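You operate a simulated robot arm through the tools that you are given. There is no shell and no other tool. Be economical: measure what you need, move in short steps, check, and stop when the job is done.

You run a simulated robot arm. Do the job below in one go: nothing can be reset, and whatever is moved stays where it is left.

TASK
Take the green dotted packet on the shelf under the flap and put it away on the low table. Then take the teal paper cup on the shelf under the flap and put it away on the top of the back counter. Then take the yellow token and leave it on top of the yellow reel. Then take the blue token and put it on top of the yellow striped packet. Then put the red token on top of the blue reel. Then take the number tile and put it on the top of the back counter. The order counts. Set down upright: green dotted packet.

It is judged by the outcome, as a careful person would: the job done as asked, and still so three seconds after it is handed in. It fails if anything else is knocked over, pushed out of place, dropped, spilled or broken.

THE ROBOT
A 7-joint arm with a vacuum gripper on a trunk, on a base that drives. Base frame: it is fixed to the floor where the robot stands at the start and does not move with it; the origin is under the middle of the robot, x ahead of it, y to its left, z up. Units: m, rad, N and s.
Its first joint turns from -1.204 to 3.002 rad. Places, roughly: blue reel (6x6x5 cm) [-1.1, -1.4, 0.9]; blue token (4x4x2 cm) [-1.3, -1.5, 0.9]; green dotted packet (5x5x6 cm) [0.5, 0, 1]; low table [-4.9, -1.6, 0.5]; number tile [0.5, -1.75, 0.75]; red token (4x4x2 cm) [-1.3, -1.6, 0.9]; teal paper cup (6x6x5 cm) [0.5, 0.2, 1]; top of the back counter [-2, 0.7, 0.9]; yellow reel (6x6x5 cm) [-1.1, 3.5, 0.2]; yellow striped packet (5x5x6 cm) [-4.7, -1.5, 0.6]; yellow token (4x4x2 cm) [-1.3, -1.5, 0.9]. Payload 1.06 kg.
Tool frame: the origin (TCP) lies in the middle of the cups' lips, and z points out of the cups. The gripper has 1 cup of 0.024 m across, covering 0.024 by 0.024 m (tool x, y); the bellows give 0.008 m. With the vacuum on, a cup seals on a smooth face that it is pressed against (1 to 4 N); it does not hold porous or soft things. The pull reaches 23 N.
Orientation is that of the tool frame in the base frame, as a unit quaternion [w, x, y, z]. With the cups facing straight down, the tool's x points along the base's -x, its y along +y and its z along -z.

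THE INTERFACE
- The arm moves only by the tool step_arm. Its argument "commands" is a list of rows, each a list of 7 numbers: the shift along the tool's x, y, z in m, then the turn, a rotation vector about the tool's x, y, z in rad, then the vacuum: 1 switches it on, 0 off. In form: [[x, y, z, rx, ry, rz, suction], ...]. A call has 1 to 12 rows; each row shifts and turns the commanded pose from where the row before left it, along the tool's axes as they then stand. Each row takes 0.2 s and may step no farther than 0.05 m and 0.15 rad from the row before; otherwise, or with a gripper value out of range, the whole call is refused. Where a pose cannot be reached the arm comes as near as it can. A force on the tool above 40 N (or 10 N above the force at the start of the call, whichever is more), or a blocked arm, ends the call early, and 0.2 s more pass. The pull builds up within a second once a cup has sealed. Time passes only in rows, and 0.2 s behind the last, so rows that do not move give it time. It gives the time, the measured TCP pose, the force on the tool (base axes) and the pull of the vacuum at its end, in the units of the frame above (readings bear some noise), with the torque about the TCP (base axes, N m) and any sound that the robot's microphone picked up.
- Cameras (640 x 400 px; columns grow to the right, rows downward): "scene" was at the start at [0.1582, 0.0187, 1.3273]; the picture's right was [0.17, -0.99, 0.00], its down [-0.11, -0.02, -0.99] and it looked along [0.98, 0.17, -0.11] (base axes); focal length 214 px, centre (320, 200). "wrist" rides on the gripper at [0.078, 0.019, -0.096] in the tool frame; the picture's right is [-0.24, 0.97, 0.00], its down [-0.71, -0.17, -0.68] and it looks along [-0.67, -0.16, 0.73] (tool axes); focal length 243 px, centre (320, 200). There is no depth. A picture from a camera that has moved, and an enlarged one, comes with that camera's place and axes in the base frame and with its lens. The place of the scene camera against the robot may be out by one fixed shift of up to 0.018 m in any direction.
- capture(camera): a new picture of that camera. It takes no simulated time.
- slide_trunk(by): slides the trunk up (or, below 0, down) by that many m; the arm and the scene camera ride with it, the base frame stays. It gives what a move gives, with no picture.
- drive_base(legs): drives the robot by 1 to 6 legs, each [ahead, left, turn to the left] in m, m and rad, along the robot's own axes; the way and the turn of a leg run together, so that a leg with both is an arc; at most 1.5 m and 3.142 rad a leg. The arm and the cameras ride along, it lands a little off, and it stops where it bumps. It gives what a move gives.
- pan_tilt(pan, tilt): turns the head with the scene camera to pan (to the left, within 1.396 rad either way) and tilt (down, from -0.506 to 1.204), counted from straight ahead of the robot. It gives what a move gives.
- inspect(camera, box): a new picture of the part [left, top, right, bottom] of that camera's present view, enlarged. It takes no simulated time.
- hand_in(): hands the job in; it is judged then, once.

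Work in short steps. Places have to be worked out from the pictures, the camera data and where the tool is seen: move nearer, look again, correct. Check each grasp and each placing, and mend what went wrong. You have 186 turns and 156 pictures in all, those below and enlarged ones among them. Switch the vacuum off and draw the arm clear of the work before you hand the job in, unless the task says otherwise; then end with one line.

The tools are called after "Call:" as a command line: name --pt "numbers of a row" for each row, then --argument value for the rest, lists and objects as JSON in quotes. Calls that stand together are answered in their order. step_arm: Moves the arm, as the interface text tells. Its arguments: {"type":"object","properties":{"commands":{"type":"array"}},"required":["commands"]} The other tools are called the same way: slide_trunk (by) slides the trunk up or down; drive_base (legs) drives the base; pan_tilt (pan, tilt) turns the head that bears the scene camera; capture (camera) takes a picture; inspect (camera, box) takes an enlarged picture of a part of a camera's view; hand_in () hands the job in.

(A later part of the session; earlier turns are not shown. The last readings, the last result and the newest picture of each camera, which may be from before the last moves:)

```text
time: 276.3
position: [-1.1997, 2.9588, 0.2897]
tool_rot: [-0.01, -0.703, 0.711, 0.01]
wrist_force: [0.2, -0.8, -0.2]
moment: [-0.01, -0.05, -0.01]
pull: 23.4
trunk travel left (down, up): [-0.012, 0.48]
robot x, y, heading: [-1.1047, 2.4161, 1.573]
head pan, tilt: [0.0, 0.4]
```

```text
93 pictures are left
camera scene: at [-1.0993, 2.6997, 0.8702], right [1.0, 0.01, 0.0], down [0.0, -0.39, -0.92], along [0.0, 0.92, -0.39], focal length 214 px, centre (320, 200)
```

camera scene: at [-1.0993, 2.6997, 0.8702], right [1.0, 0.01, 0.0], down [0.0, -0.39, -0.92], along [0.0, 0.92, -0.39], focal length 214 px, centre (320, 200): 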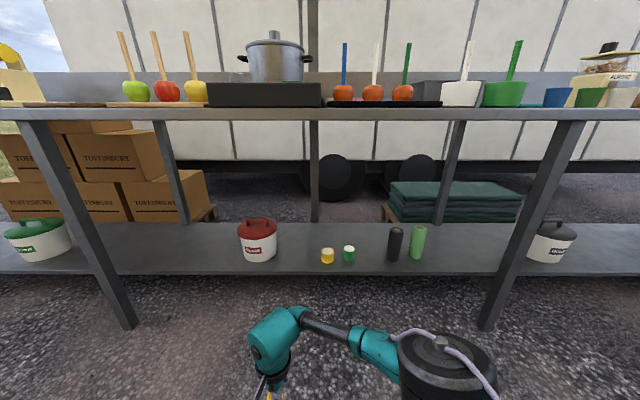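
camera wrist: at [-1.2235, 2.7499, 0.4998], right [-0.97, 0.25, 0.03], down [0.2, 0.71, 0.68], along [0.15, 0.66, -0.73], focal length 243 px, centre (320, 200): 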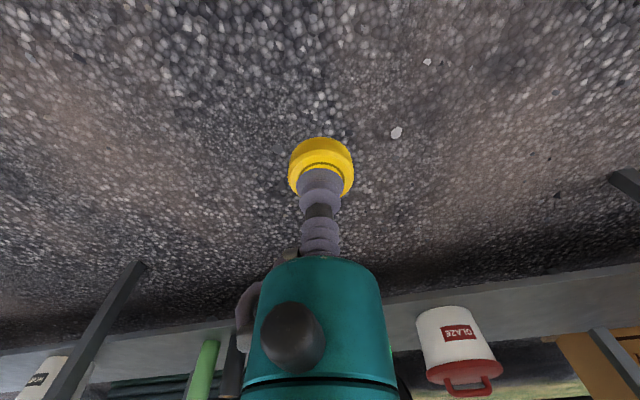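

Reach is 0.54 m already; I push on for the limit.

Call:
step_arm --pt "-0.03 0 0 0 0 0 1" --pt "-0.03 0 0 0 0 0 1" --pt "-0.03 0 0 0 0 0 1" --pt "0 0 0 0 0 0 1"

Call:
capture --camera "scene"

```text
time: 277.3
position: [-1.1992, 3.0079, 0.2896]
tool_rot: [-0.01, -0.703, 0.711, 0.01]
wrist_force: [-0.3, 0.0, 0.2]
moment: [0.0, 0.02, 0.02]
pull: 22.9
out of reach, approached as far as the arm can: row 2, 3
trunk travel left (down, up): [-0.012, 0.48]
robot x, y, heading: [-1.1063, 2.4154, 1.583]
head pan, tilt: [0.0, 0.4]
```

```text
92 pictures are left
camera scene: at [-1.0993, 2.6997, 0.8702], right [1.0, 0.01, 0.0], down [0.0, -0.39, -0.92], along [0.0, 0.92, -0.39], focal length 214 px, centre (320, 200)
```

scene: 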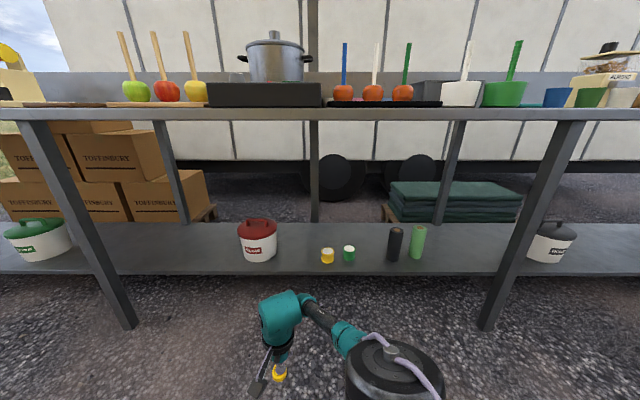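

Limit is 0.59 m. I retreat 2 cm, raise slightly, then drive the base right 0.12 and ahead in two stages so the arm enters beneath the bench top.

Call:
step_arm --pt "0.025 0 -0.02 0 0 0 1" --pt "0 0 0 0 0 0 1"

Call:
drive_base --legs '[[0, -0.12, 0], [0.3, 0, 0]]'

Call:
capture --camera "scene"

Call:
capture --camera "wrist"

```text
time: 277.9
position: [-1.198, 2.9833, 0.3095]
tool_rot: [-0.01, -0.703, 0.711, 0.01]
wrist_force: [0.1, 0.1, -0.9]
moment: [0.0, -0.03, -0.05]
pull: 22.3
trunk travel left (down, up): [-0.012, 0.48]
robot x, y, heading: [-1.1027, 2.4147, 1.575]
head pan, tilt: [0.0, 0.4]
```

```text
time: 281.3
position: [-1.0816, 3.2859, 0.3102]
tool_rot: [-0.01, -0.703, 0.711, 0.01]
wrist_force: [0.0, 0.3, 0.5]
moment: [0.01, -0.02, -0.01]
pull: 22.9
trunk travel left (down, up): [-0.012, 0.48]
robot x, y, heading: [-0.9822, 2.7213, 1.578]
head pan, tilt: [0.0, 0.4]
```

```text
91 pictures are left
camera scene: at [-0.9811, 3.0023, 0.8702], right [1.0, 0.01, 0.0], down [0.0, -0.39, -0.92], along [-0.01, 0.92, -0.39], focal length 214 px, centre (320, 200)
```

scene: 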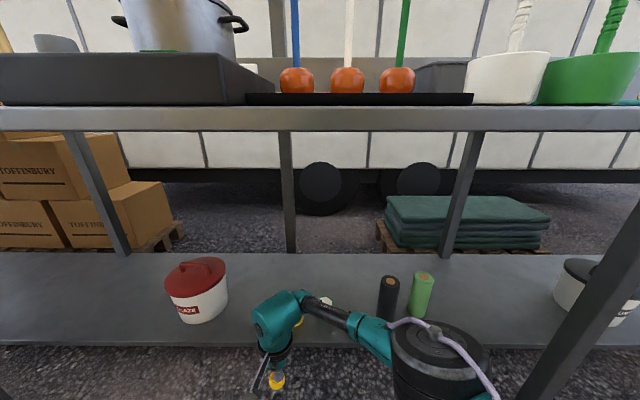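

```text
90 pictures are left
camera wrist: at [-1.0993, 3.2075, 0.4053], right [-0.97, 0.25, 0.03], down [0.2, 0.71, 0.68], along [0.15, 0.66, -0.73], focal length 243 px, centre (320, 200)
```

wrist: 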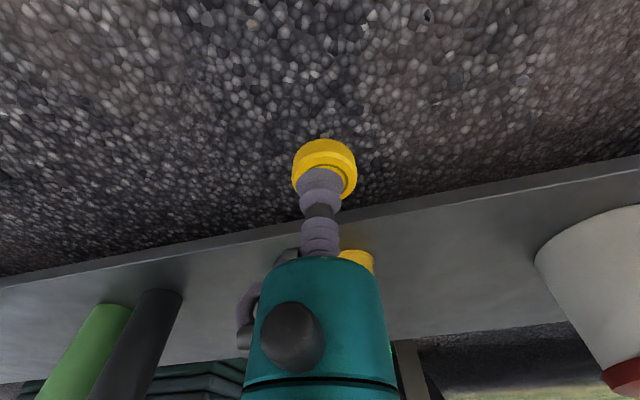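

All is clear under the bench top, and the reel sits about (−1.076, 3.525). I drive 0.2 m further.

Call:
drive_base --legs '[[0.2, 0, 0]]'

Call:
capture --camera "scene"

Call:
capture --camera "wrist"

```text
time: 282.9
position: [-1.0824, 3.486, 0.3095]
tool_rot: [-0.01, -0.703, 0.711, 0.01]
wrist_force: [-0.9, 0.4, -0.2]
moment: [-0.04, -0.02, 0.01]
pull: 23.1
trunk travel left (down, up): [-0.012, 0.48]
robot x, y, heading: [-0.9881, 2.9193, 1.574]
head pan, tilt: [0.0, 0.4]
```

```text
89 pictures are left
camera scene: at [-0.9823, 3.202, 0.8703], right [1.0, 0.01, 0.0], down [0.0, -0.39, -0.92], along [-0.01, 0.92, -0.39], focal length 214 px, centre (320, 200)
```

scene: 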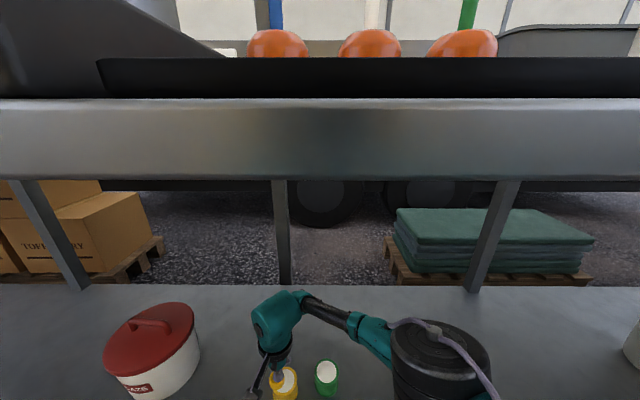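

```text
88 pictures are left
camera wrist: at [-1.1004, 3.4073, 0.4053], right [-0.97, 0.25, 0.03], down [0.2, 0.71, 0.68], along [0.15, 0.66, -0.73], focal length 243 px, centre (320, 200)
```

wrist: 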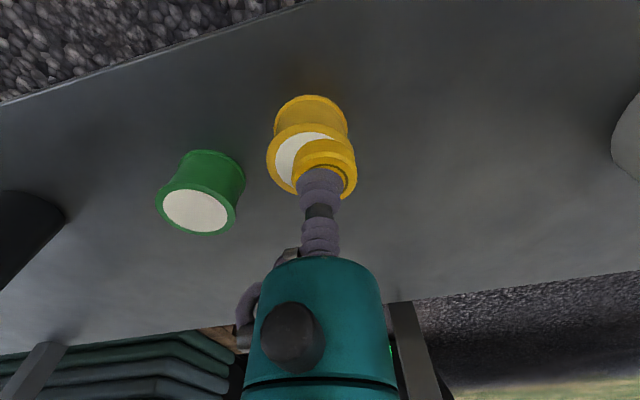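

Call:
inspect --camera "wrist" --box '[240, 80, 380, 210]'

Call:
inspect --camera "scene" --box '[230, 340, 350, 400]'

```text
3.08 times, centred on (310, 145) of wrist
camera zoom: at [-1.1004, 3.4073, 0.4053], right [-0.97, 0.25, 0.03], down [0.2, 0.71, 0.68], along [0.15, 0.66, -0.73], focal length 746 px, centre (351, 369)
```

zoom: 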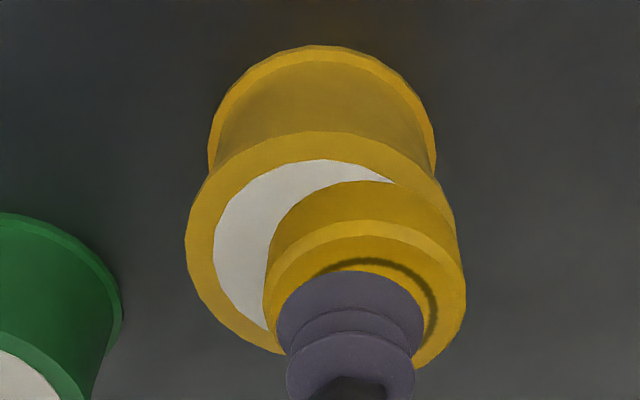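

```text
5.33 times, centred on (290, 370) of scene
camera zoom: at [-0.9823, 3.202, 0.8703], right [1.0, 0.01, 0.0], down [0.0, -0.39, -0.92], along [-0.01, 0.92, -0.39], focal length 1144 px, centre (480, -707)
```

zoom: 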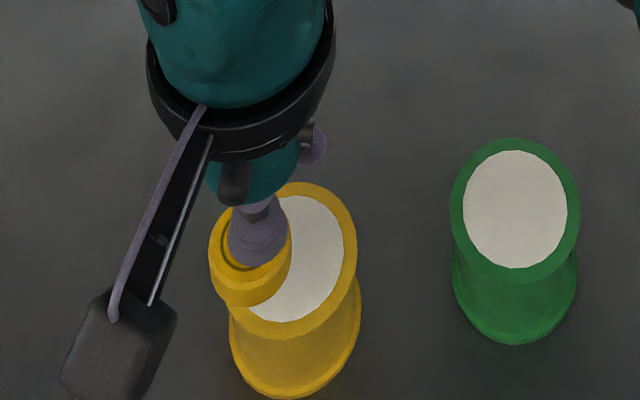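

Both views place the reel's top centre at (−1.0735, 3.499), top z≈0.262. I shift over it and lower partway.

Call:
step_arm --pt "-0.013 -0.012 0 0 0 0 1" --pt "0 0 0.012 0 0 0 1" --pt "0 0 0 0 0 0 1"

Call:
inspect --camera "wrist" --box '[240, 80, 380, 210]'

Call:
inspect --camera "scene" --box '[230, 340, 350, 400]'

```text
time: 283.7
position: [-1.0706, 3.4997, 0.2966]
tool_rot: [-0.01, -0.703, 0.711, 0.011]
wrist_force: [0.1, -0.1, -0.9]
moment: [-0.04, 0.0, -0.01]
pull: 23.0
trunk travel left (down, up): [-0.012, 0.48]
robot x, y, heading: [-0.9832, 2.9184, 1.578]
head pan, tilt: [0.0, 0.4]
```

```text
3.08 times, centred on (310, 145) of wrist
camera zoom: at [-1.0886, 3.4201, 0.3926], right [-0.97, 0.25, 0.03], down [0.2, 0.71, 0.68], along [0.15, 0.66, -0.73], focal length 746 px, centre (351, 369)
```

zoom: 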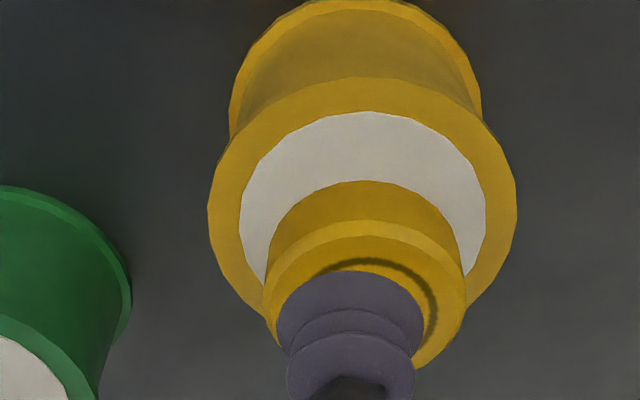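

```text
5.33 times, centred on (290, 370) of scene
camera zoom: at [-0.9823, 3.2021, 0.8702], right [1.0, 0.01, 0.0], down [0.0, -0.39, -0.92], along [-0.01, 0.92, -0.39], focal length 1144 px, centre (480, -707)
```

zoom: 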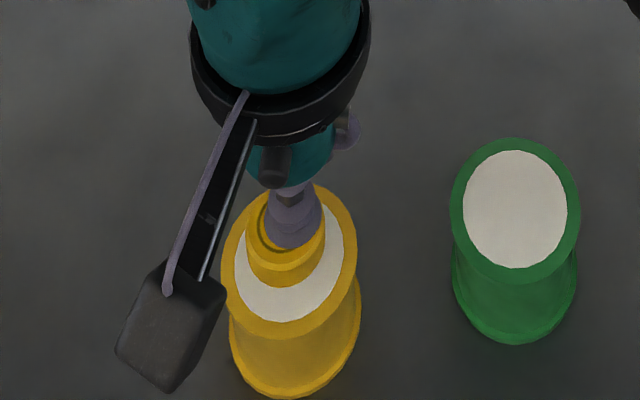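

The token is well centred over the reel. I lower the last bit in small steps.

Call:
step_arm --pt "-0.002 0 0.006 0 0 0 1" --pt "0 0 0.004 0 0 0 1" --pt "0 0 0.003 0 0 0 1" --pt "0 0 0 0 0 0 1"

```text
time: 284.7
position: [-1.0714, 3.5009, 0.2831]
tool_rot: [-0.01, -0.703, 0.711, 0.011]
wrist_force: [-0.2, 0.4, 1.1]
moment: [0.02, -0.02, 0.0]
pull: 23.2
trunk travel left (down, up): [-0.012, 0.48]
robot x, y, heading: [-0.9879, 2.9183, 1.58]
head pan, tilt: [0.0, 0.4]
```

No clear contact yet; a few more 2–3 mm steps.

Call:
step_arm --pt "0 0 0.003 0 0 0 1" --pt "0 0 0 0 0 0 1"

```text
time: 285.3
position: [-1.0714, 3.5007, 0.282]
tool_rot: [-0.01, -0.703, 0.711, 0.012]
wrist_force: [-0.6, 2.0, 15.8]
moment: [-0.02, -0.09, 0.02]
pull: 22.7
trunk travel left (down, up): [-0.012, 0.48]
robot x, y, heading: [-0.9877, 2.9198, 1.581]
head pan, tilt: [0.0, 0.4]
```

Contact (16 N). I release and rise gently.

Call:
step_arm --pt "0 0 -0.003 0 0 0 0" --pt "0 0 0 0 0 0 0" --pt "0 0 0 0 0 0 0" --pt "0 0 0 0 0 0 0" --pt "0 0 0 0 0 0 0" --pt "0 0 -0.01 0 0 0 0" --pt "0 0 -0.03 0 0 0 0" --pt "0 0 -0.02 0 0 0 0" --pt "0 0 0 0 0 0 0"

Call:
inspect --camera "wrist" --box '[220, 60, 400, 210]'

```text
time: 287.3
position: [-1.0681, 3.5013, 0.3452]
tool_rot: [-0.009, -0.703, 0.711, 0.01]
wrist_force: [-0.8, -0.1, 0.1]
moment: [-0.01, 0.02, 0.01]
pull: 0.0
trunk travel left (down, up): [-0.012, 0.48]
robot x, y, heading: [-0.9866, 2.9198, 1.578]
head pan, tilt: [0.0, 0.4]
```

```text
2.67 times, centred on (310, 135) of wrist
camera zoom: at [-1.0873, 3.4226, 0.4398], right [-0.97, 0.25, 0.03], down [0.2, 0.71, 0.68], along [0.15, 0.66, -0.73], focal length 647 px, centre (347, 373)
```

zoom: 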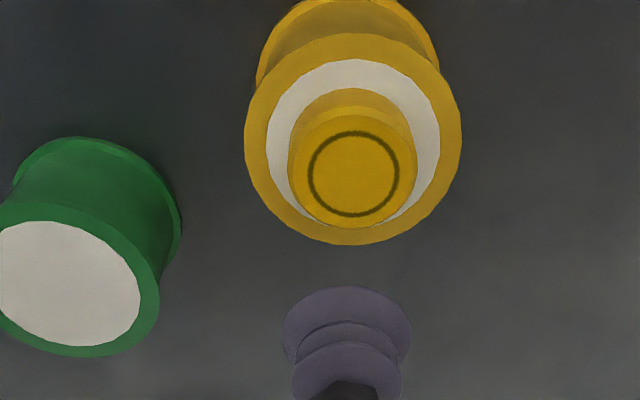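

The yellow token sits centred on the yellow reel. I back out from under the bench, then raise the arm and trunk in steps.

Call:
drive_base --legs '[[-0.5, 0, 0]]'

Call:
step_arm --pt "0.03 0 -0.035 0 0 0 0" --pt "0.03 0 -0.035 0 0 0 0" --pt "0.03 0 -0.035 0 0 0 0" --pt "0.03 0 -0.035 0 0 0 0" --pt "0.03 0 -0.035 0 0 0 0" --pt "0 0 -0.045 0 0 0 0" --pt "0 0 -0.045 0 0 0 0" --pt "0 0 0 0 0 0 0"

Call:
slide_trunk --by 0.3

```text
time: 290.2
position: [-1.0679, 3.0054, 0.343]
tool_rot: [-0.009, -0.705, 0.709, 0.009]
wrist_force: [-0.4, -0.8, -0.3]
moment: [-0.02, -0.03, -0.02]
pull: 0.0
trunk travel left (down, up): [-0.012, 0.48]
robot x, y, heading: [-0.979, 2.4234, 1.583]
head pan, tilt: [0.0, 0.4]
```

```text
time: 292.0
position: [-1.0615, 2.8537, 0.6092]
tool_rot: [-0.011, -0.705, 0.709, 0.01]
wrist_force: [1.3, -0.2, -0.5]
moment: [-0.01, 0.01, -0.01]
pull: 0.0
trunk travel left (down, up): [-0.012, 0.48]
robot x, y, heading: [-0.981, 2.4181, 1.58]
head pan, tilt: [0.0, 0.4]
```

```text
time: 295.0
position: [-1.0621, 2.8553, 0.908]
tool_rot: [-0.01, -0.705, 0.709, 0.009]
wrist_force: [0.6, 0.0, -0.3]
moment: [0.0, 0.0, 0.02]
pull: 0.0
trunk travel left (down, up): [-0.312, 0.18]
robot x, y, heading: [-0.9805, 2.4235, 1.581]
head pan, tilt: [0.0, 0.4]
```

Now I bring the arm up to the travel pose, raise the trunk the rest, and drive back towards the door.

Call:
step_arm --pt "0.02 0 -0.04 0 0 0 0" --pt "0.02 0 -0.04 0 0 0 0" --pt "0.02 0 -0.04 0 0 0 0" --pt "0.02 0 -0.04 0 0 0 0" --pt "0.03 0 -0.035 0 0 0 0" --pt "0.03 0 -0.035 0 0 0 0" --pt "0 0 0 0 0 0 0"

Call:
slide_trunk --by 0.11

Call:
drive_base --legs '[[0, 0, 1.56], [1.45, -0.05, 0], [1.45, 0, 0], [0.7, 0, 0], [0, 0, 1.57]]'

Call:
capture --camera "scene"

```text
time: 296.6
position: [-1.0561, 2.7154, 1.1384]
tool_rot: [-0.01, -0.705, 0.709, 0.01]
wrist_force: [0.6, 0.1, -0.3]
moment: [0.01, -0.02, -0.03]
pull: 0.0
trunk travel left (down, up): [-0.312, 0.18]
robot x, y, heading: [-0.9818, 2.4218, 1.585]
head pan, tilt: [0.0, 0.4]
```

```text
time: 298.0
position: [-1.0558, 2.7159, 1.2486]
tool_rot: [-0.01, -0.705, 0.71, 0.009]
wrist_force: [0.0, -0.4, 0.8]
moment: [0.0, 0.01, 0.03]
pull: 0.0
trunk travel left (down, up): [-0.422, 0.07]
robot x, y, heading: [-0.9848, 2.4233, 1.585]
head pan, tilt: [0.0, 0.4]
```

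```text
time: 323.0
position: [-4.49, 2.1525, 1.2488]
tool_rot: [0.009, 0.708, 0.706, 0.01]
wrist_force: [-0.3, 0.1, -0.5]
moment: [0.01, 0.0, 0.03]
pull: 0.1
trunk travel left (down, up): [-0.422, 0.07]
robot x, y, heading: [-4.5642, 2.4462, -1.559]
head pan, tilt: [0.0, 0.4]
```

```text
82 pictures are left
camera scene: at [-4.5568, 2.2922, 1.2972], right [-1.0, -0.01, 0.0], down [-0.01, 0.39, -0.92], along [0.01, -0.92, -0.39], focal length 214 px, centre (320, 200)
```

scene: 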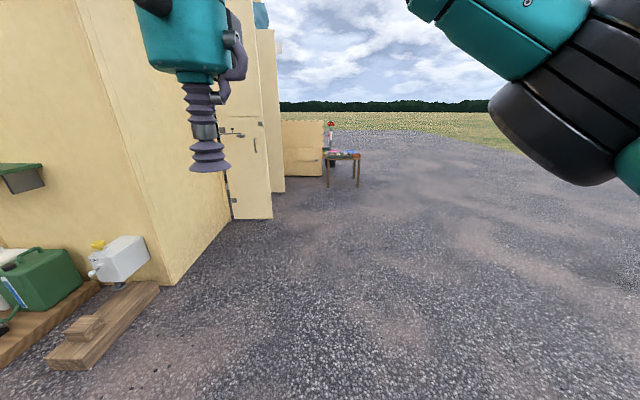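

I drive to y≈−0.53, turn into the doorway and go through to x≈−1.35, then face the front counter.

Call:
drive_base --legs '[[1.49, 0, 0], [1.49, 0, 0], [0, 0, 1.56]]'

Call:
capture --camera "scene"

```text
time: 341.2
position: [-4.2498, -0.4512, 1.2478]
tool_rot: [0.0, -0.001, 1.0, 0.014]
wrist_force: [0.0, 1.0, -0.1]
moment: [0.0, 0.01, 0.01]
pull: 0.0
trunk travel left (down, up): [-0.422, 0.07]
robot x, y, heading: [-4.5399, -0.5267, 0.013]
head pan, tilt: [0.0, 0.4]
```

```text
81 pictures are left
camera scene: at [-4.3792, -0.5219, 1.2972], right [0.02, -1.0, 0.0], down [-0.39, -0.01, -0.92], along [0.92, 0.02, -0.39], focal length 214 px, centre (320, 200)
```

scene: 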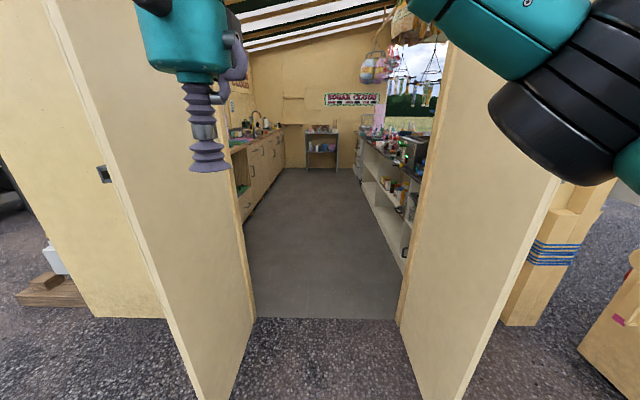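

Call:
drive_base --legs '[[1.45, -0.02, 0], [1.45, -0.02, 0], [0.3, 0, 0], [0, 0, -1.58], [0.35, 0, 0]]'

Call:
capture --camera "scene"

```text
time: 362.6
position: [-1.2869, -1.17, 1.248]
tool_rot: [0.01, 0.722, 0.692, 0.01]
wrist_force: [0.7, -0.4, 0.0]
moment: [-0.01, 0.01, -0.02]
pull: 0.0
trunk travel left (down, up): [-0.422, 0.07]
robot x, y, heading: [-1.3514, -0.8743, -1.597]
head pan, tilt: [0.0, 0.4]
```

```text
80 pictures are left
camera scene: at [-1.3478, -1.0294, 1.2971], right [-1.0, 0.03, 0.0], down [0.01, 0.39, -0.92], along [-0.02, -0.92, -0.39], focal length 214 px, centre (320, 200)
```

scene: 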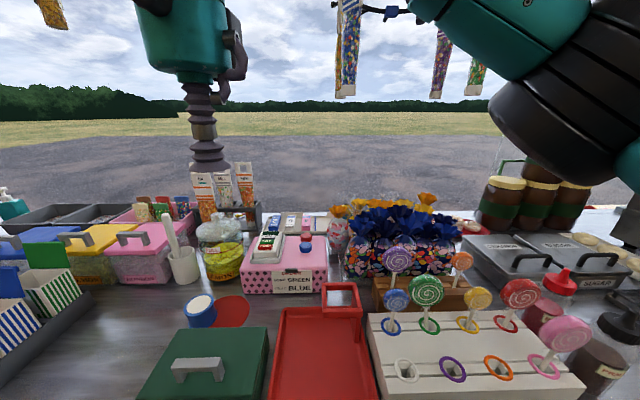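

I straighten, move up 0.08, then extend and lower the trunk as before.

Call:
drive_base --legs '[[0.08, 0, 0.03]]'

Call:
step_arm --pt "-0.04 -0.01 0 0 0 0 0" --pt "-0.04 -0.01 0 0 0 0 0" --pt "-0.04 -0.01 0 0 0 0 0" --pt "-0.04 0 0 0 0 0 0" --pt "0 0 0 0 0 0 0"

Call:
slide_trunk --by -0.13

Call:
step_arm --pt "-0.03 0 0 0 0 0 0" --pt "-0.03 0 0 0 0 0 0" --pt "0 0 0 0 0 0 0"

Call:
slide_trunk --by -0.08

Call:
capture --camera "wrist"

```text
time: 363.7
position: [-1.2802, -1.2325, 1.2491]
tool_rot: [0.011, 0.713, 0.701, 0.009]
wrist_force: [-1.0, 0.7, 0.2]
moment: [-0.07, 0.01, -0.03]
pull: 0.1
trunk travel left (down, up): [-0.422, 0.07]
robot x, y, heading: [-1.3508, -0.939, -1.576]
head pan, tilt: [0.0, 0.4]
stopped in leg 1: the robot was blocked; the commanded pose is now the measured one
```

```text
time: 364.9
position: [-1.3112, -1.3949, 1.2476]
tool_rot: [0.01, 0.713, 0.701, 0.011]
wrist_force: [1.3, 0.7, 0.5]
moment: [-0.02, -0.01, -0.01]
pull: 0.1
trunk travel left (down, up): [-0.422, 0.07]
robot x, y, heading: [-1.3541, -0.9424, -1.57]
head pan, tilt: [0.0, 0.4]
```

```text
time: 366.5
position: [-1.3123, -1.395, 1.1169]
tool_rot: [0.01, 0.713, 0.701, 0.011]
wrist_force: [-0.6, -0.5, -0.1]
moment: [-0.01, 0.01, -0.02]
pull: 0.0
trunk travel left (down, up): [-0.292, 0.2]
robot x, y, heading: [-1.3506, -0.9427, -1.574]
head pan, tilt: [0.0, 0.4]
```

```text
time: 367.3
position: [-1.3128, -1.4538, 1.1173]
tool_rot: [0.01, 0.712, 0.702, 0.01]
wrist_force: [1.2, 0.3, 0.4]
moment: [0.0, 0.02, 0.03]
pull: 0.1
trunk travel left (down, up): [-0.292, 0.2]
robot x, y, heading: [-1.3529, -0.9425, -1.566]
head pan, tilt: [0.0, 0.4]
```

```text
time: 368.4
position: [-1.3129, -1.4544, 1.037]
tool_rot: [0.011, 0.714, 0.7, 0.011]
wrist_force: [-0.2, 0.7, -0.1]
moment: [-0.01, 0.02, 0.02]
pull: 0.0
trunk travel left (down, up): [-0.212, 0.28]
robot x, y, heading: [-1.3503, -0.9425, -1.567]
head pan, tilt: [0.0, 0.4]
```

```text
79 pictures are left
camera wrist: at [-1.2964, -1.3764, 1.1333], right [0.97, -0.25, 0.03], down [-0.2, -0.71, 0.68], along [-0.15, -0.66, -0.73], focal length 243 px, centre (320, 200)
```

wrist: 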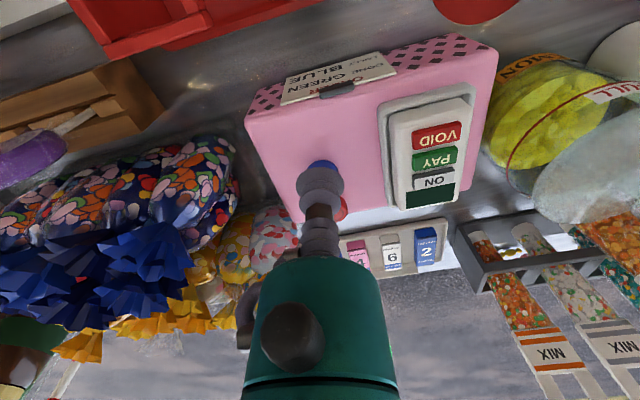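

The base is now against the counter. I see whether the arm still reaches the blue token at y≈−1.526 from here.

Call:
step_arm --pt "-0.03 -0.015 0.01 0 0 0 0" --pt "-0.03 0 0.01 0 0 0 0" --pt "-0.015 0 0 0 0 0 0" --pt "0 0 0 0 0 0 0"

Call:
capture --camera "scene"

Call:
capture --camera "wrist"

```text
time: 369.4
position: [-1.3284, -1.5034, 1.0123]
tool_rot: [0.009, 0.713, 0.701, 0.01]
wrist_force: [-0.3, 0.6, -0.3]
moment: [-0.03, -0.01, 0.0]
pull: 0.0
out of reach, approached as far as the arm can: row 2, 3
trunk travel left (down, up): [-0.212, 0.28]
robot x, y, heading: [-1.3483, -0.9413, -1.569]
head pan, tilt: [0.0, 0.4]
```

```text
78 pictures are left
camera scene: at [-1.3449, -1.1539, 1.081], right [-1.0, 0.0, 0.0], down [0.0, 0.39, -0.92], along [0.0, -0.92, -0.39], focal length 214 px, centre (320, 200)
```

scene: 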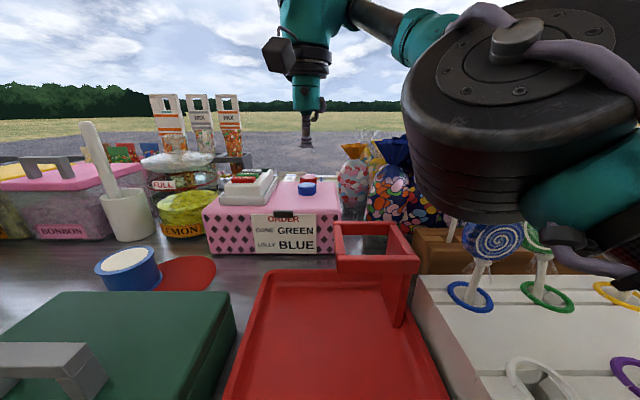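

```text
77 pictures are left
camera wrist: at [-1.3114, -1.426, 1.1081], right [0.97, -0.25, 0.03], down [-0.2, -0.7, 0.68], along [-0.15, -0.66, -0.73], focal length 243 px, centre (320, 200)
```

wrist: 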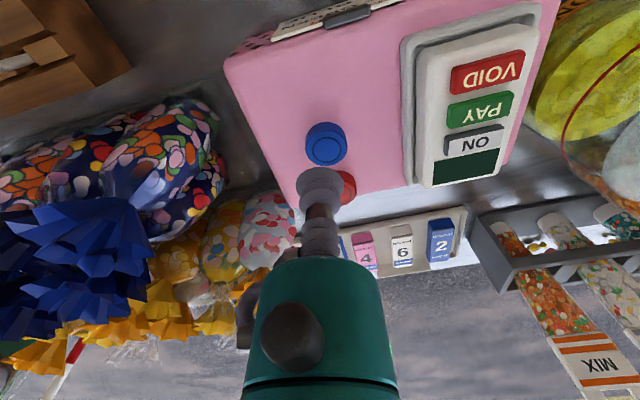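

The arm stops 2.5 cm short of the blue token (about (−1.328, −1.528)). A slight forward tilt of the tool gains reach: I tilt 0.08 rad and try.

Call:
step_arm --pt "0 0 0 0 -0.08 0 0" --pt "0 0 0.02 0 0 0 0" --pt "0 0 0.02 0 0 0 0" --pt "0 0 0 0 0 0 0"

Call:
inspect --camera "wrist" --box '[240, 60, 400, 220]'

Call:
capture --camera "scene"

```text
time: 370.4
position: [-1.3278, -1.5073, 0.9719]
tool_rot: [0.038, 0.712, 0.701, -0.018]
wrist_force: [-0.5, -0.2, -1.2]
moment: [-0.04, 0.01, -0.02]
pull: 0.1
trunk travel left (down, up): [-0.212, 0.28]
robot x, y, heading: [-1.3512, -0.9385, -1.57]
head pan, tilt: [0.0, 0.4]
```

```text
2.50 times, centred on (320, 140) of wrist
camera zoom: at [-1.3103, -1.4217, 1.0617], right [0.97, -0.25, 0.05], down [-0.2, -0.65, 0.73], along [-0.16, -0.72, -0.68], focal length 606 px, centre (320, 350)
```

zoom: 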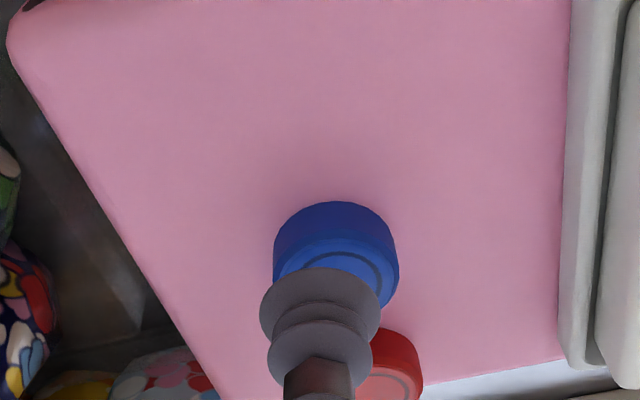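

```text
75 pictures are left
camera scene: at [-1.345, -1.1539, 1.081], right [-1.0, 0.0, 0.0], down [0.0, 0.39, -0.92], along [0.0, -0.92, -0.39], focal length 214 px, centre (320, 200)
```

scene: 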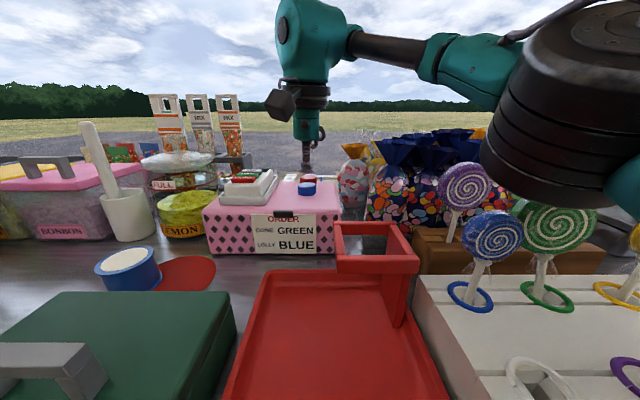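

The tilt worked; the blue token's centre is about (−1.328, −1.531). I go the last 2 cm ahead and partway down.

Call:
step_arm --pt "-0.01 0 0.005 0 0 0 0" --pt "-0.01 0 0.005 0 0 0 0" --pt "0 0 0.01 0 0 0 1" --pt "0 0 0 0 0 0 1"

Call:
inspect --camera "wrist" --box '[240, 60, 400, 220]'

```text
time: 371.4
position: [-1.3262, -1.5296, 0.9528]
tool_rot: [0.038, 0.713, 0.7, -0.018]
wrist_force: [0.5, 0.0, -1.0]
moment: [-0.01, 0.01, -0.01]
pull: 0.0
trunk travel left (down, up): [-0.212, 0.28]
robot x, y, heading: [-1.3504, -0.9414, -1.565]
head pan, tilt: [0.0, 0.4]
```

```text
2.50 times, centred on (320, 140) of wrist
camera zoom: at [-1.3098, -1.4439, 1.0431], right [0.97, -0.25, 0.05], down [-0.2, -0.65, 0.73], along [-0.15, -0.72, -0.68], focal length 606 px, centre (320, 350)
```

zoom: 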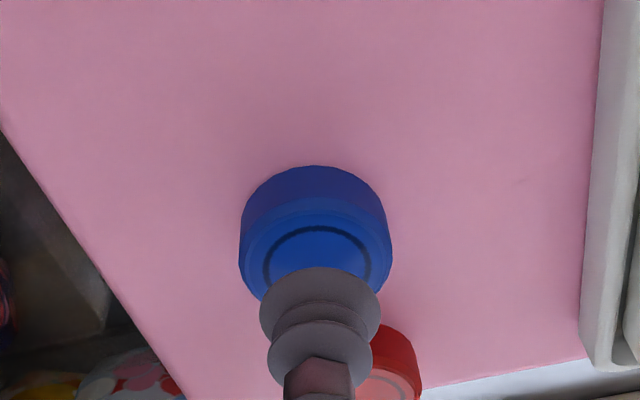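

Aligned within 3 mm. I descend to seal.

Call:
step_arm --pt "-0.002 -0.001 0.012 0 0 0 1" --pt "0 0 0.006 0 0 0 1" --pt "0 0 0.003 0 0 0 1" --pt "0 0 0.002 0 0 0 1" --pt "0 0 0 0 0 0 1"

```text
time: 372.6
position: [-1.3271, -1.5297, 0.935]
tool_rot: [0.039, 0.713, 0.7, -0.02]
wrist_force: [-3.0, -3.6, 18.9]
moment: [0.33, 0.07, 0.02]
pull: 22.6
trunk travel left (down, up): [-0.212, 0.28]
robot x, y, heading: [-1.3478, -0.9399, -1.568]
head pan, tilt: [0.0, 0.4]
```

Sealed. I lift, retract, then raise the trunk.

Call:
step_arm --pt "0 0 -0.006 0 0 0 1" --pt "0 0 -0.015 0 0 0 1" --pt "0 0 -0.035 0 0 0 1" --pt "0.03 0 -0.02 0 0.04 0 1" --pt "0.04 0 0 0 0.04 0 1" --pt "0.04 0 0 0 0 0 1" --pt "0.04 0.01 0 0 0 0 1" --pt "0.04 0.01 0 0 0 0 1" --pt "0.04 0.02 0 0 0 0 1" --pt "0.03 0.02 0 0 0 0 1" --pt "0 0 0 0 0 0 1"

Call:
capture --camera "scene"

```text
time: 375.1
position: [-1.265, -1.2674, 1.0035]
tool_rot: [0.01, 0.713, 0.701, 0.011]
wrist_force: [-0.2, 0.1, -0.2]
moment: [0.03, 0.01, -0.02]
pull: 22.8
trunk travel left (down, up): [-0.212, 0.28]
robot x, y, heading: [-1.3542, -0.943, -1.569]
head pan, tilt: [0.0, 0.4]
```

```text
73 pictures are left
camera scene: at [-1.3445, -1.1535, 1.0809], right [-1.0, 0.0, 0.0], down [0.0, 0.39, -0.92], along [0.0, -0.92, -0.39], focal length 214 px, centre (320, 200)
```

scene: 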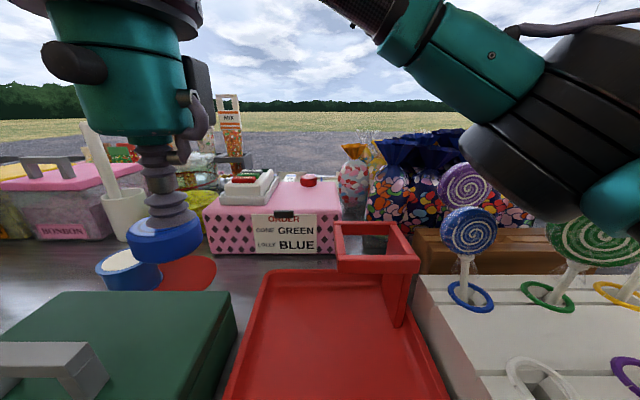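

The blue token is held. I raise the trunk, back off and drive out to the low table.

Call:
slide_trunk --by 0.21

Call:
drive_base --legs '[[-0.42, 0, 0], [0, 0, -1.573], [1.2, 0, 0], [1.2, 0, 0]]'

```text
time: 377.3
position: [-1.2651, -1.2674, 1.2153]
tool_rot: [0.009, 0.713, 0.701, 0.011]
wrist_force: [-0.4, 0.0, -1.2]
moment: [0.04, 0.0, 0.01]
pull: 22.4
trunk travel left (down, up): [-0.422, 0.07]
robot x, y, heading: [-1.3527, -0.9437, -1.566]
head pan, tilt: [0.0, 0.4]
```

```text
time: 395.2
position: [-4.0837, -0.5204, 1.2149]
tool_rot: [0.014, 1.0, -0.023, 0.001]
wrist_force: [-0.1, 0.3, -0.9]
moment: [-0.02, -0.05, 0.0]
pull: 22.8
trunk travel left (down, up): [-0.422, 0.07]
robot x, y, heading: [-3.7584, -0.4424, 3.116]
head pan, tilt: [0.0, 0.4]
```

I re-centre, drive out, turn to the table and stand in front of the yellow striped packet (about (−4.71, −1.54)).

Call:
drive_base --legs '[[0, 0.08, 0.02], [0.75, 0, 0], [0, 0, 1.58], [0.2, -0.28, 0]]'

Call:
pan_tilt --pan 0.0 --tilt 0.8

Call:
capture --camera "scene"

```text
time: 406.7
position: [-4.7003, -1.0438, 1.2153]
tool_rot: [0.01, 0.713, 0.701, 0.011]
wrist_force: [-0.7, -0.4, 0.3]
moment: [-0.01, -0.02, 0.03]
pull: 22.9
trunk travel left (down, up): [-0.422, 0.07]
robot x, y, heading: [-4.7845, -0.7166, -1.575]
head pan, tilt: [0.0, 0.4]
```

```text
time: 407.6
position: [-4.7001, -1.0437, 1.2147]
tool_rot: [0.009, 0.712, 0.702, 0.01]
wrist_force: [-0.7, 0.0, 0.3]
moment: [0.04, 0.01, 0.02]
pull: 22.9
trunk travel left (down, up): [-0.422, 0.07]
robot x, y, heading: [-4.7808, -0.7184, -1.572]
head pan, tilt: [0.0, 0.799]
```

```text
72 pictures are left
camera scene: at [-4.7797, -0.8583, 1.2622], right [-1.0, 0.0, 0.0], down [0.0, 0.72, -0.7], along [0.0, -0.7, -0.72], focal length 214 px, centre (320, 200)
```

scene: 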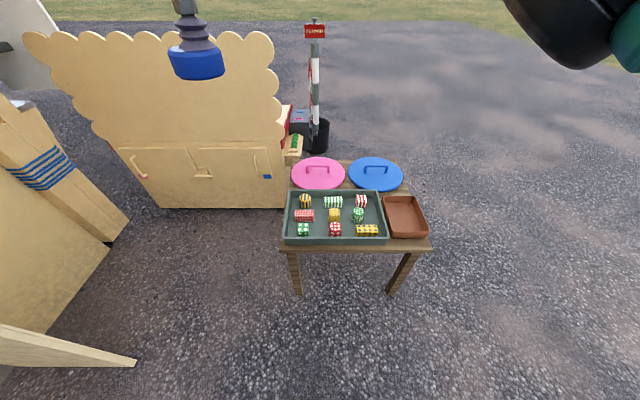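

I drive ahead 0.25 m and lower the trunk.

Call:
drive_base --legs '[[0.25, 0, 0]]'

Call:
slide_trunk --by -0.4

Call:
step_arm --pt "-0.04 0 0 0 0 0 1" --pt "-0.04 0 0 0 0 0 1" --pt "-0.04 0 0 0 0 0 1" --pt "-0.04 0 0 0 0 0 1" --pt "0 0 0.03 0 0 0 1" --pt "0 0 0 0 0 0 1"

Call:
capture --camera "scene"

Call:
capture --camera "wrist"

```text
time: 409.4
position: [-4.6985, -1.2921, 1.2153]
tool_rot: [0.01, 0.712, 0.702, 0.01]
wrist_force: [1.1, 0.1, -1.3]
moment: [0.02, -0.01, -0.01]
pull: 22.8
trunk travel left (down, up): [-0.422, 0.07]
robot x, y, heading: [-4.7918, -0.9609, -1.567]
head pan, tilt: [0.0, 0.799]
```

```text
time: 413.2
position: [-4.6983, -1.2915, 0.8154]
tool_rot: [0.01, 0.713, 0.701, 0.01]
wrist_force: [16.2, -8.1, 4.5]
moment: [0.82, 1.81, 0.27]
pull: 22.7
trunk travel left (down, up): [-0.022, 0.47]
robot x, y, heading: [-4.7874, -0.964, -1.57]
head pan, tilt: [0.0, 0.799]
```

```text
time: 414.6
position: [-4.7014, -1.4509, 0.7857]
tool_rot: [0.009, 0.712, 0.702, 0.01]
wrist_force: [-0.3, 0.2, 0.3]
moment: [-0.05, 0.0, 0.0]
pull: 23.0
trunk travel left (down, up): [-0.022, 0.47]
robot x, y, heading: [-4.7837, -0.9656, -1.575]
head pan, tilt: [0.0, 0.799]
```

```text
71 pictures are left
camera scene: at [-4.7792, -1.2292, 0.8419], right [-1.0, 0.0, 0.0], down [0.0, 0.72, -0.7], along [0.0, -0.7, -0.72], focal length 214 px, centre (320, 200)
```

scene: 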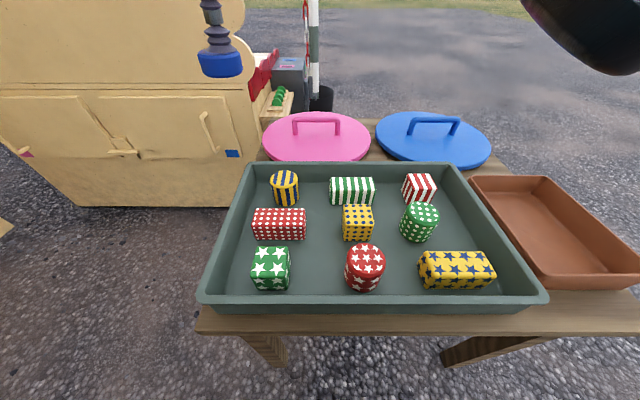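

```text
70 pictures are left
camera wrist: at [-4.6842, -1.3733, 0.8816], right [0.97, -0.25, 0.03], down [-0.2, -0.71, 0.68], along [-0.15, -0.66, -0.73], focal length 243 px, centre (320, 200)
```

wrist: 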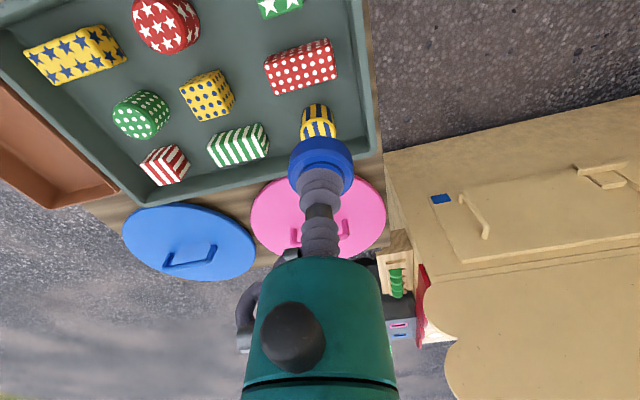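

I judge the yellow striped packet's top at (−4.716, −1.526, 0.574). I move over it and down to z≈0.65.

Call:
step_arm --pt "-0.035 -0.01 0.02 0 0 0 1" --pt "-0.035 -0.005 0.02 0 0 0 1" --pt "0 0 0.04 0 0 0 1" --pt "0 0 0.04 0 0 0 1" --pt "0 0 0 0 0 0 1"

Call:
inspect --camera "scene" --box '[230, 130, 350, 230]'

Call:
inspect --camera "wrist" --box '[240, 60, 400, 220]'

```text
time: 415.8
position: [-4.7129, -1.5215, 0.6632]
tool_rot: [0.01, 0.713, 0.701, 0.011]
wrist_force: [-0.2, 0.8, -0.5]
moment: [0.03, 0.01, -0.02]
pull: 23.1
trunk travel left (down, up): [-0.022, 0.47]
robot x, y, heading: [-4.7872, -0.9626, -1.574]
head pan, tilt: [0.0, 0.799]
```

```text
4.00 times, centred on (290, 180) of scene
camera zoom: at [-4.7792, -1.2292, 0.8419], right [-1.0, 0.0, 0.0], down [0.0, 0.72, -0.7], along [0.0, -0.7, -0.72], focal length 858 px, centre (440, 280)
```

zoom: 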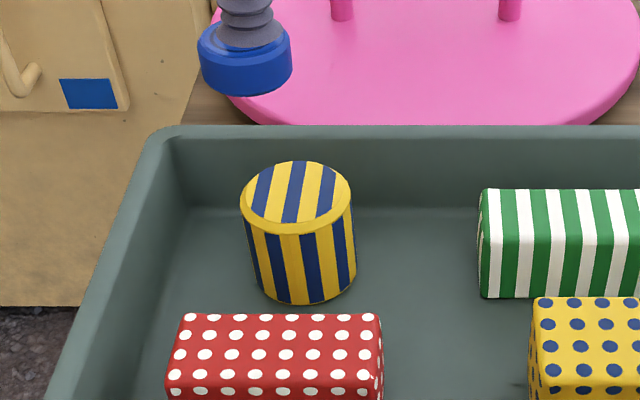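

```text
2.50 times, centred on (320, 140) of wrist
camera zoom: at [-4.6967, -1.4435, 0.7595], right [0.97, -0.25, 0.03], down [-0.2, -0.71, 0.68], along [-0.15, -0.66, -0.73], focal length 606 px, centre (320, 350)
```

zoom: 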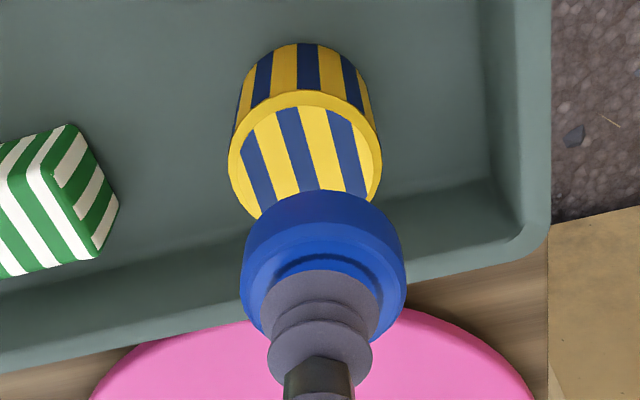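

The packet top is at (−4.718, −1.528, 0.573) in both views. I align and lower near contact.

Call:
step_arm --pt "-0.0045 -0.004 0.03 0 0 0 1" --pt "0 0 0.025 0 0 0 1" --pt "0 0 0.008 0 0 0 1" --pt "0 0 0 0 0 0 1"

Call:
inspect --camera "scene" --box '[230, 130, 350, 230]'

Call:
inspect --camera "wrist" --box '[240, 60, 400, 220]'

```text
time: 416.8
position: [-4.7167, -1.5259, 0.601]
tool_rot: [0.009, 0.712, 0.702, 0.01]
wrist_force: [-0.4, 0.1, 0.0]
moment: [0.01, -0.01, -0.01]
pull: 22.7
trunk travel left (down, up): [-0.022, 0.47]
robot x, y, heading: [-4.784, -0.9659, -1.568]
head pan, tilt: [0.0, 0.799]
```

```text
4.00 times, centred on (290, 180) of scene
camera zoom: at [-4.7792, -1.2292, 0.8419], right [-1.0, 0.0, 0.0], down [0.0, 0.72, -0.7], along [0.0, -0.7, -0.72], focal length 858 px, centre (440, 280)
```

zoom: 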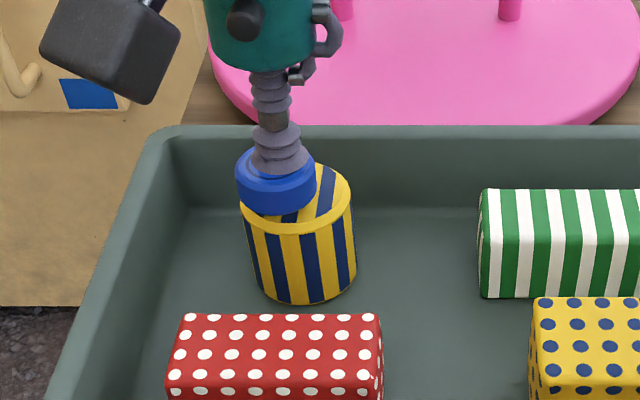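

```text
2.50 times, centred on (320, 140) of wrist
camera zoom: at [-4.6991, -1.4477, 0.6975], right [0.97, -0.25, 0.03], down [-0.2, -0.71, 0.68], along [-0.15, -0.66, -0.73], focal length 606 px, centre (320, 350)
```

zoom: 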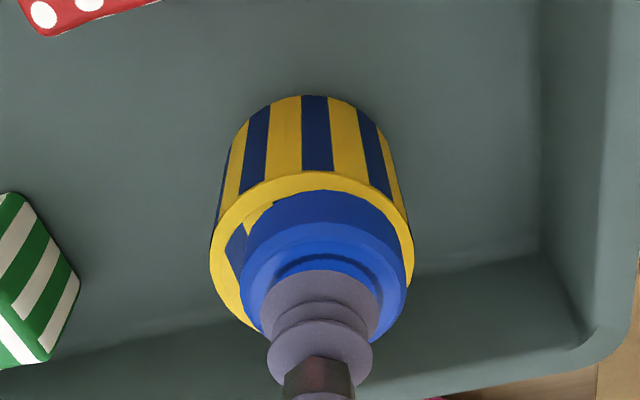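

Nearly centred; I shift 4 mm and lower in small steps to contact.

Call:
step_arm --pt "-0.001 -0.004 0.004 0 0 0 1" --pt "0 0 0.003 0 0 0 1" --pt "0 0 0.002 0 0 0 1" --pt "0 0 0 0 0 0 1"

```text
time: 417.8
position: [-4.7205, -1.5269, 0.5931]
tool_rot: [0.01, 0.713, 0.701, 0.01]
wrist_force: [1.0, -0.4, 7.6]
moment: [0.0, 0.08, 0.01]
pull: 22.9
trunk travel left (down, up): [-0.022, 0.47]
robot x, y, heading: [-4.7848, -0.9675, -1.568]
head pan, tilt: [0.0, 0.799]
```

Light contact (7.6 N). I release and rise.

Call:
step_arm --pt "0 0 0 0 0 0 0" --pt "0 0 0 0 0 0 0" --pt "0 0 0 0 0 0 0" --pt "0 0 0 0 0 0 0" --pt "0 0 -0.005 0 0 0 0" --pt "0 0 -0.02 0 0 0 0" --pt "0 0 -0.04 0 0 0 0" --pt "0 0 -0.04 0 0 0 0" --pt "0 0 -0.04 0 0 0 0" --pt "0.03 0 -0.03 0 0 0 0" --pt "0.04 0 0 0 0 0 0" --pt "0.04 0 0 0 0 0 0"

Call:
inspect --camera "scene" --box '[200, 100, 440, 250]'

```text
time: 420.4
position: [-4.7228, -1.4161, 0.7671]
tool_rot: [0.009, 0.714, 0.7, 0.011]
wrist_force: [0.1, 0.8, -0.2]
moment: [0.02, 0.01, 0.01]
pull: 0.1
trunk travel left (down, up): [-0.022, 0.47]
robot x, y, heading: [-4.7814, -0.9641, -1.568]
head pan, tilt: [0.0, 0.799]
```

```text
2.67 times, centred on (320, 175) of scene
camera zoom: at [-4.7792, -1.2292, 0.8419], right [-1.0, 0.0, 0.0], down [0.0, 0.72, -0.7], along [0.0, -0.7, -0.72], focal length 572 px, centre (320, 267)
```

zoom: 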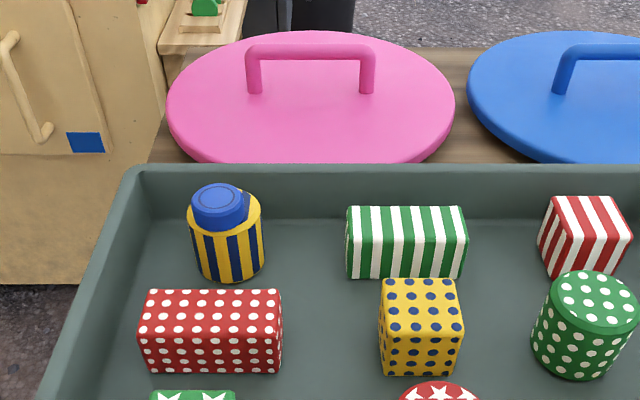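

The blue token rests on the yellow striped packet. I raise the trunk and go back in for the red token.

Call:
step_arm --pt "0.04 0 0 0 0 0 0" --pt "0.04 0 -0.02 0 0 0 0" --pt "0 0 0 0 0 0 0"

Call:
slide_trunk --by 0.4

Call:
drive_base --legs '[[-0.44, 0, 0], [0, 0, 1.57]]'

Call:
step_arm --pt "0.035 0.01 -0.01 0 0 0 0" --pt "0.035 0.01 -0.01 0 0 0 0" --pt "0 0 0 0 0 0 0"

```text
time: 421.2
position: [-4.7224, -1.336, 0.7873]
tool_rot: [0.01, 0.713, 0.701, 0.01]
wrist_force: [-0.6, 0.1, 0.3]
moment: [-0.02, -0.01, -0.02]
pull: 0.0
trunk travel left (down, up): [-0.022, 0.47]
robot x, y, heading: [-4.7869, -0.9675, -1.569]
head pan, tilt: [0.0, 0.799]
```

```text
time: 425.0
position: [-4.7215, -1.3366, 1.1845]
tool_rot: [0.009, 0.713, 0.701, 0.01]
wrist_force: [-0.6, 0.4, -0.2]
moment: [-0.01, 0.02, -0.01]
pull: 0.0
trunk travel left (down, up): [-0.422, 0.07]
robot x, y, heading: [-4.7864, -0.9604, -1.561]
head pan, tilt: [0.0, 0.799]
```

```text
time: 431.5
position: [-4.4133, -0.4669, 1.1864]
tool_rot: [-0.001, 0.012, 1.0, 0.013]
wrist_force: [0.1, 0.4, -0.1]
moment: [0.01, 0.0, -0.01]
pull: 0.0
trunk travel left (down, up): [-0.422, 0.07]
robot x, y, heading: [-4.7872, -0.5256, -0.002]
head pan, tilt: [0.0, 0.799]
```

```text
time: 432.3
position: [-4.4848, -0.4459, 1.2078]
tool_rot: [0.0, 0.012, 1.0, 0.015]
wrist_force: [-0.9, 0.1, -0.3]
moment: [0.0, -0.04, 0.01]
pull: 0.1
trunk travel left (down, up): [-0.422, 0.07]
robot x, y, heading: [-4.7869, -0.5258, -0.003]
head pan, tilt: [0.0, 0.799]
```

Call:
drive_base --legs '[[1.2, 0, 0], [1.2, 0, 0], [1.03, 0, 0], [0, 0, -1.568], [0.34, 0, 0]]'

Call:
pan_tilt --pan 0.0 --tilt 0.5

Call:
capture --camera "scene"

```text
time: 454.6
position: [-1.2631, -1.1391, 1.208]
tool_rot: [0.01, 0.705, 0.709, 0.01]
wrist_force: [-0.4, 0.1, -0.2]
moment: [0.02, 0.0, -0.01]
pull: 0.0
trunk travel left (down, up): [-0.422, 0.07]
robot x, y, heading: [-1.3524, -0.837, -1.544]
head pan, tilt: [0.0, 0.799]
```

```text
time: 455.4
position: [-1.2632, -1.1376, 1.2085]
tool_rot: [0.01, 0.704, 0.71, 0.01]
wrist_force: [-0.6, 0.8, -0.8]
moment: [0.0, -0.03, 0.0]
pull: 0.1
trunk travel left (down, up): [-0.422, 0.07]
robot x, y, heading: [-1.3513, -0.8368, -1.549]
head pan, tilt: [0.0, 0.499]
```

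```text
64 pictures are left
camera scene: at [-1.3446, -0.991, 1.288], right [-1.0, -0.02, 0.0], down [-0.01, 0.48, -0.88], along [0.02, -0.88, -0.48], focal length 214 px, centre (320, 200)
```

scene: 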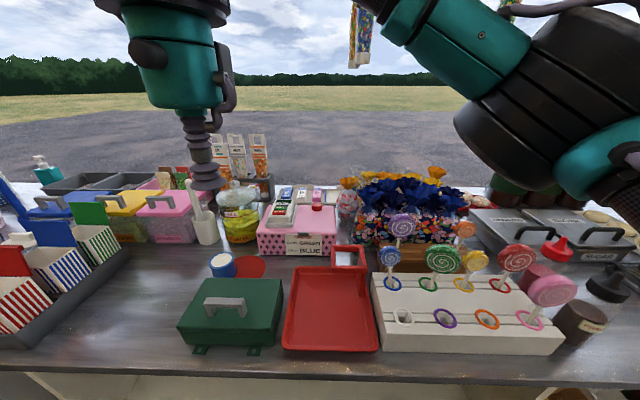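

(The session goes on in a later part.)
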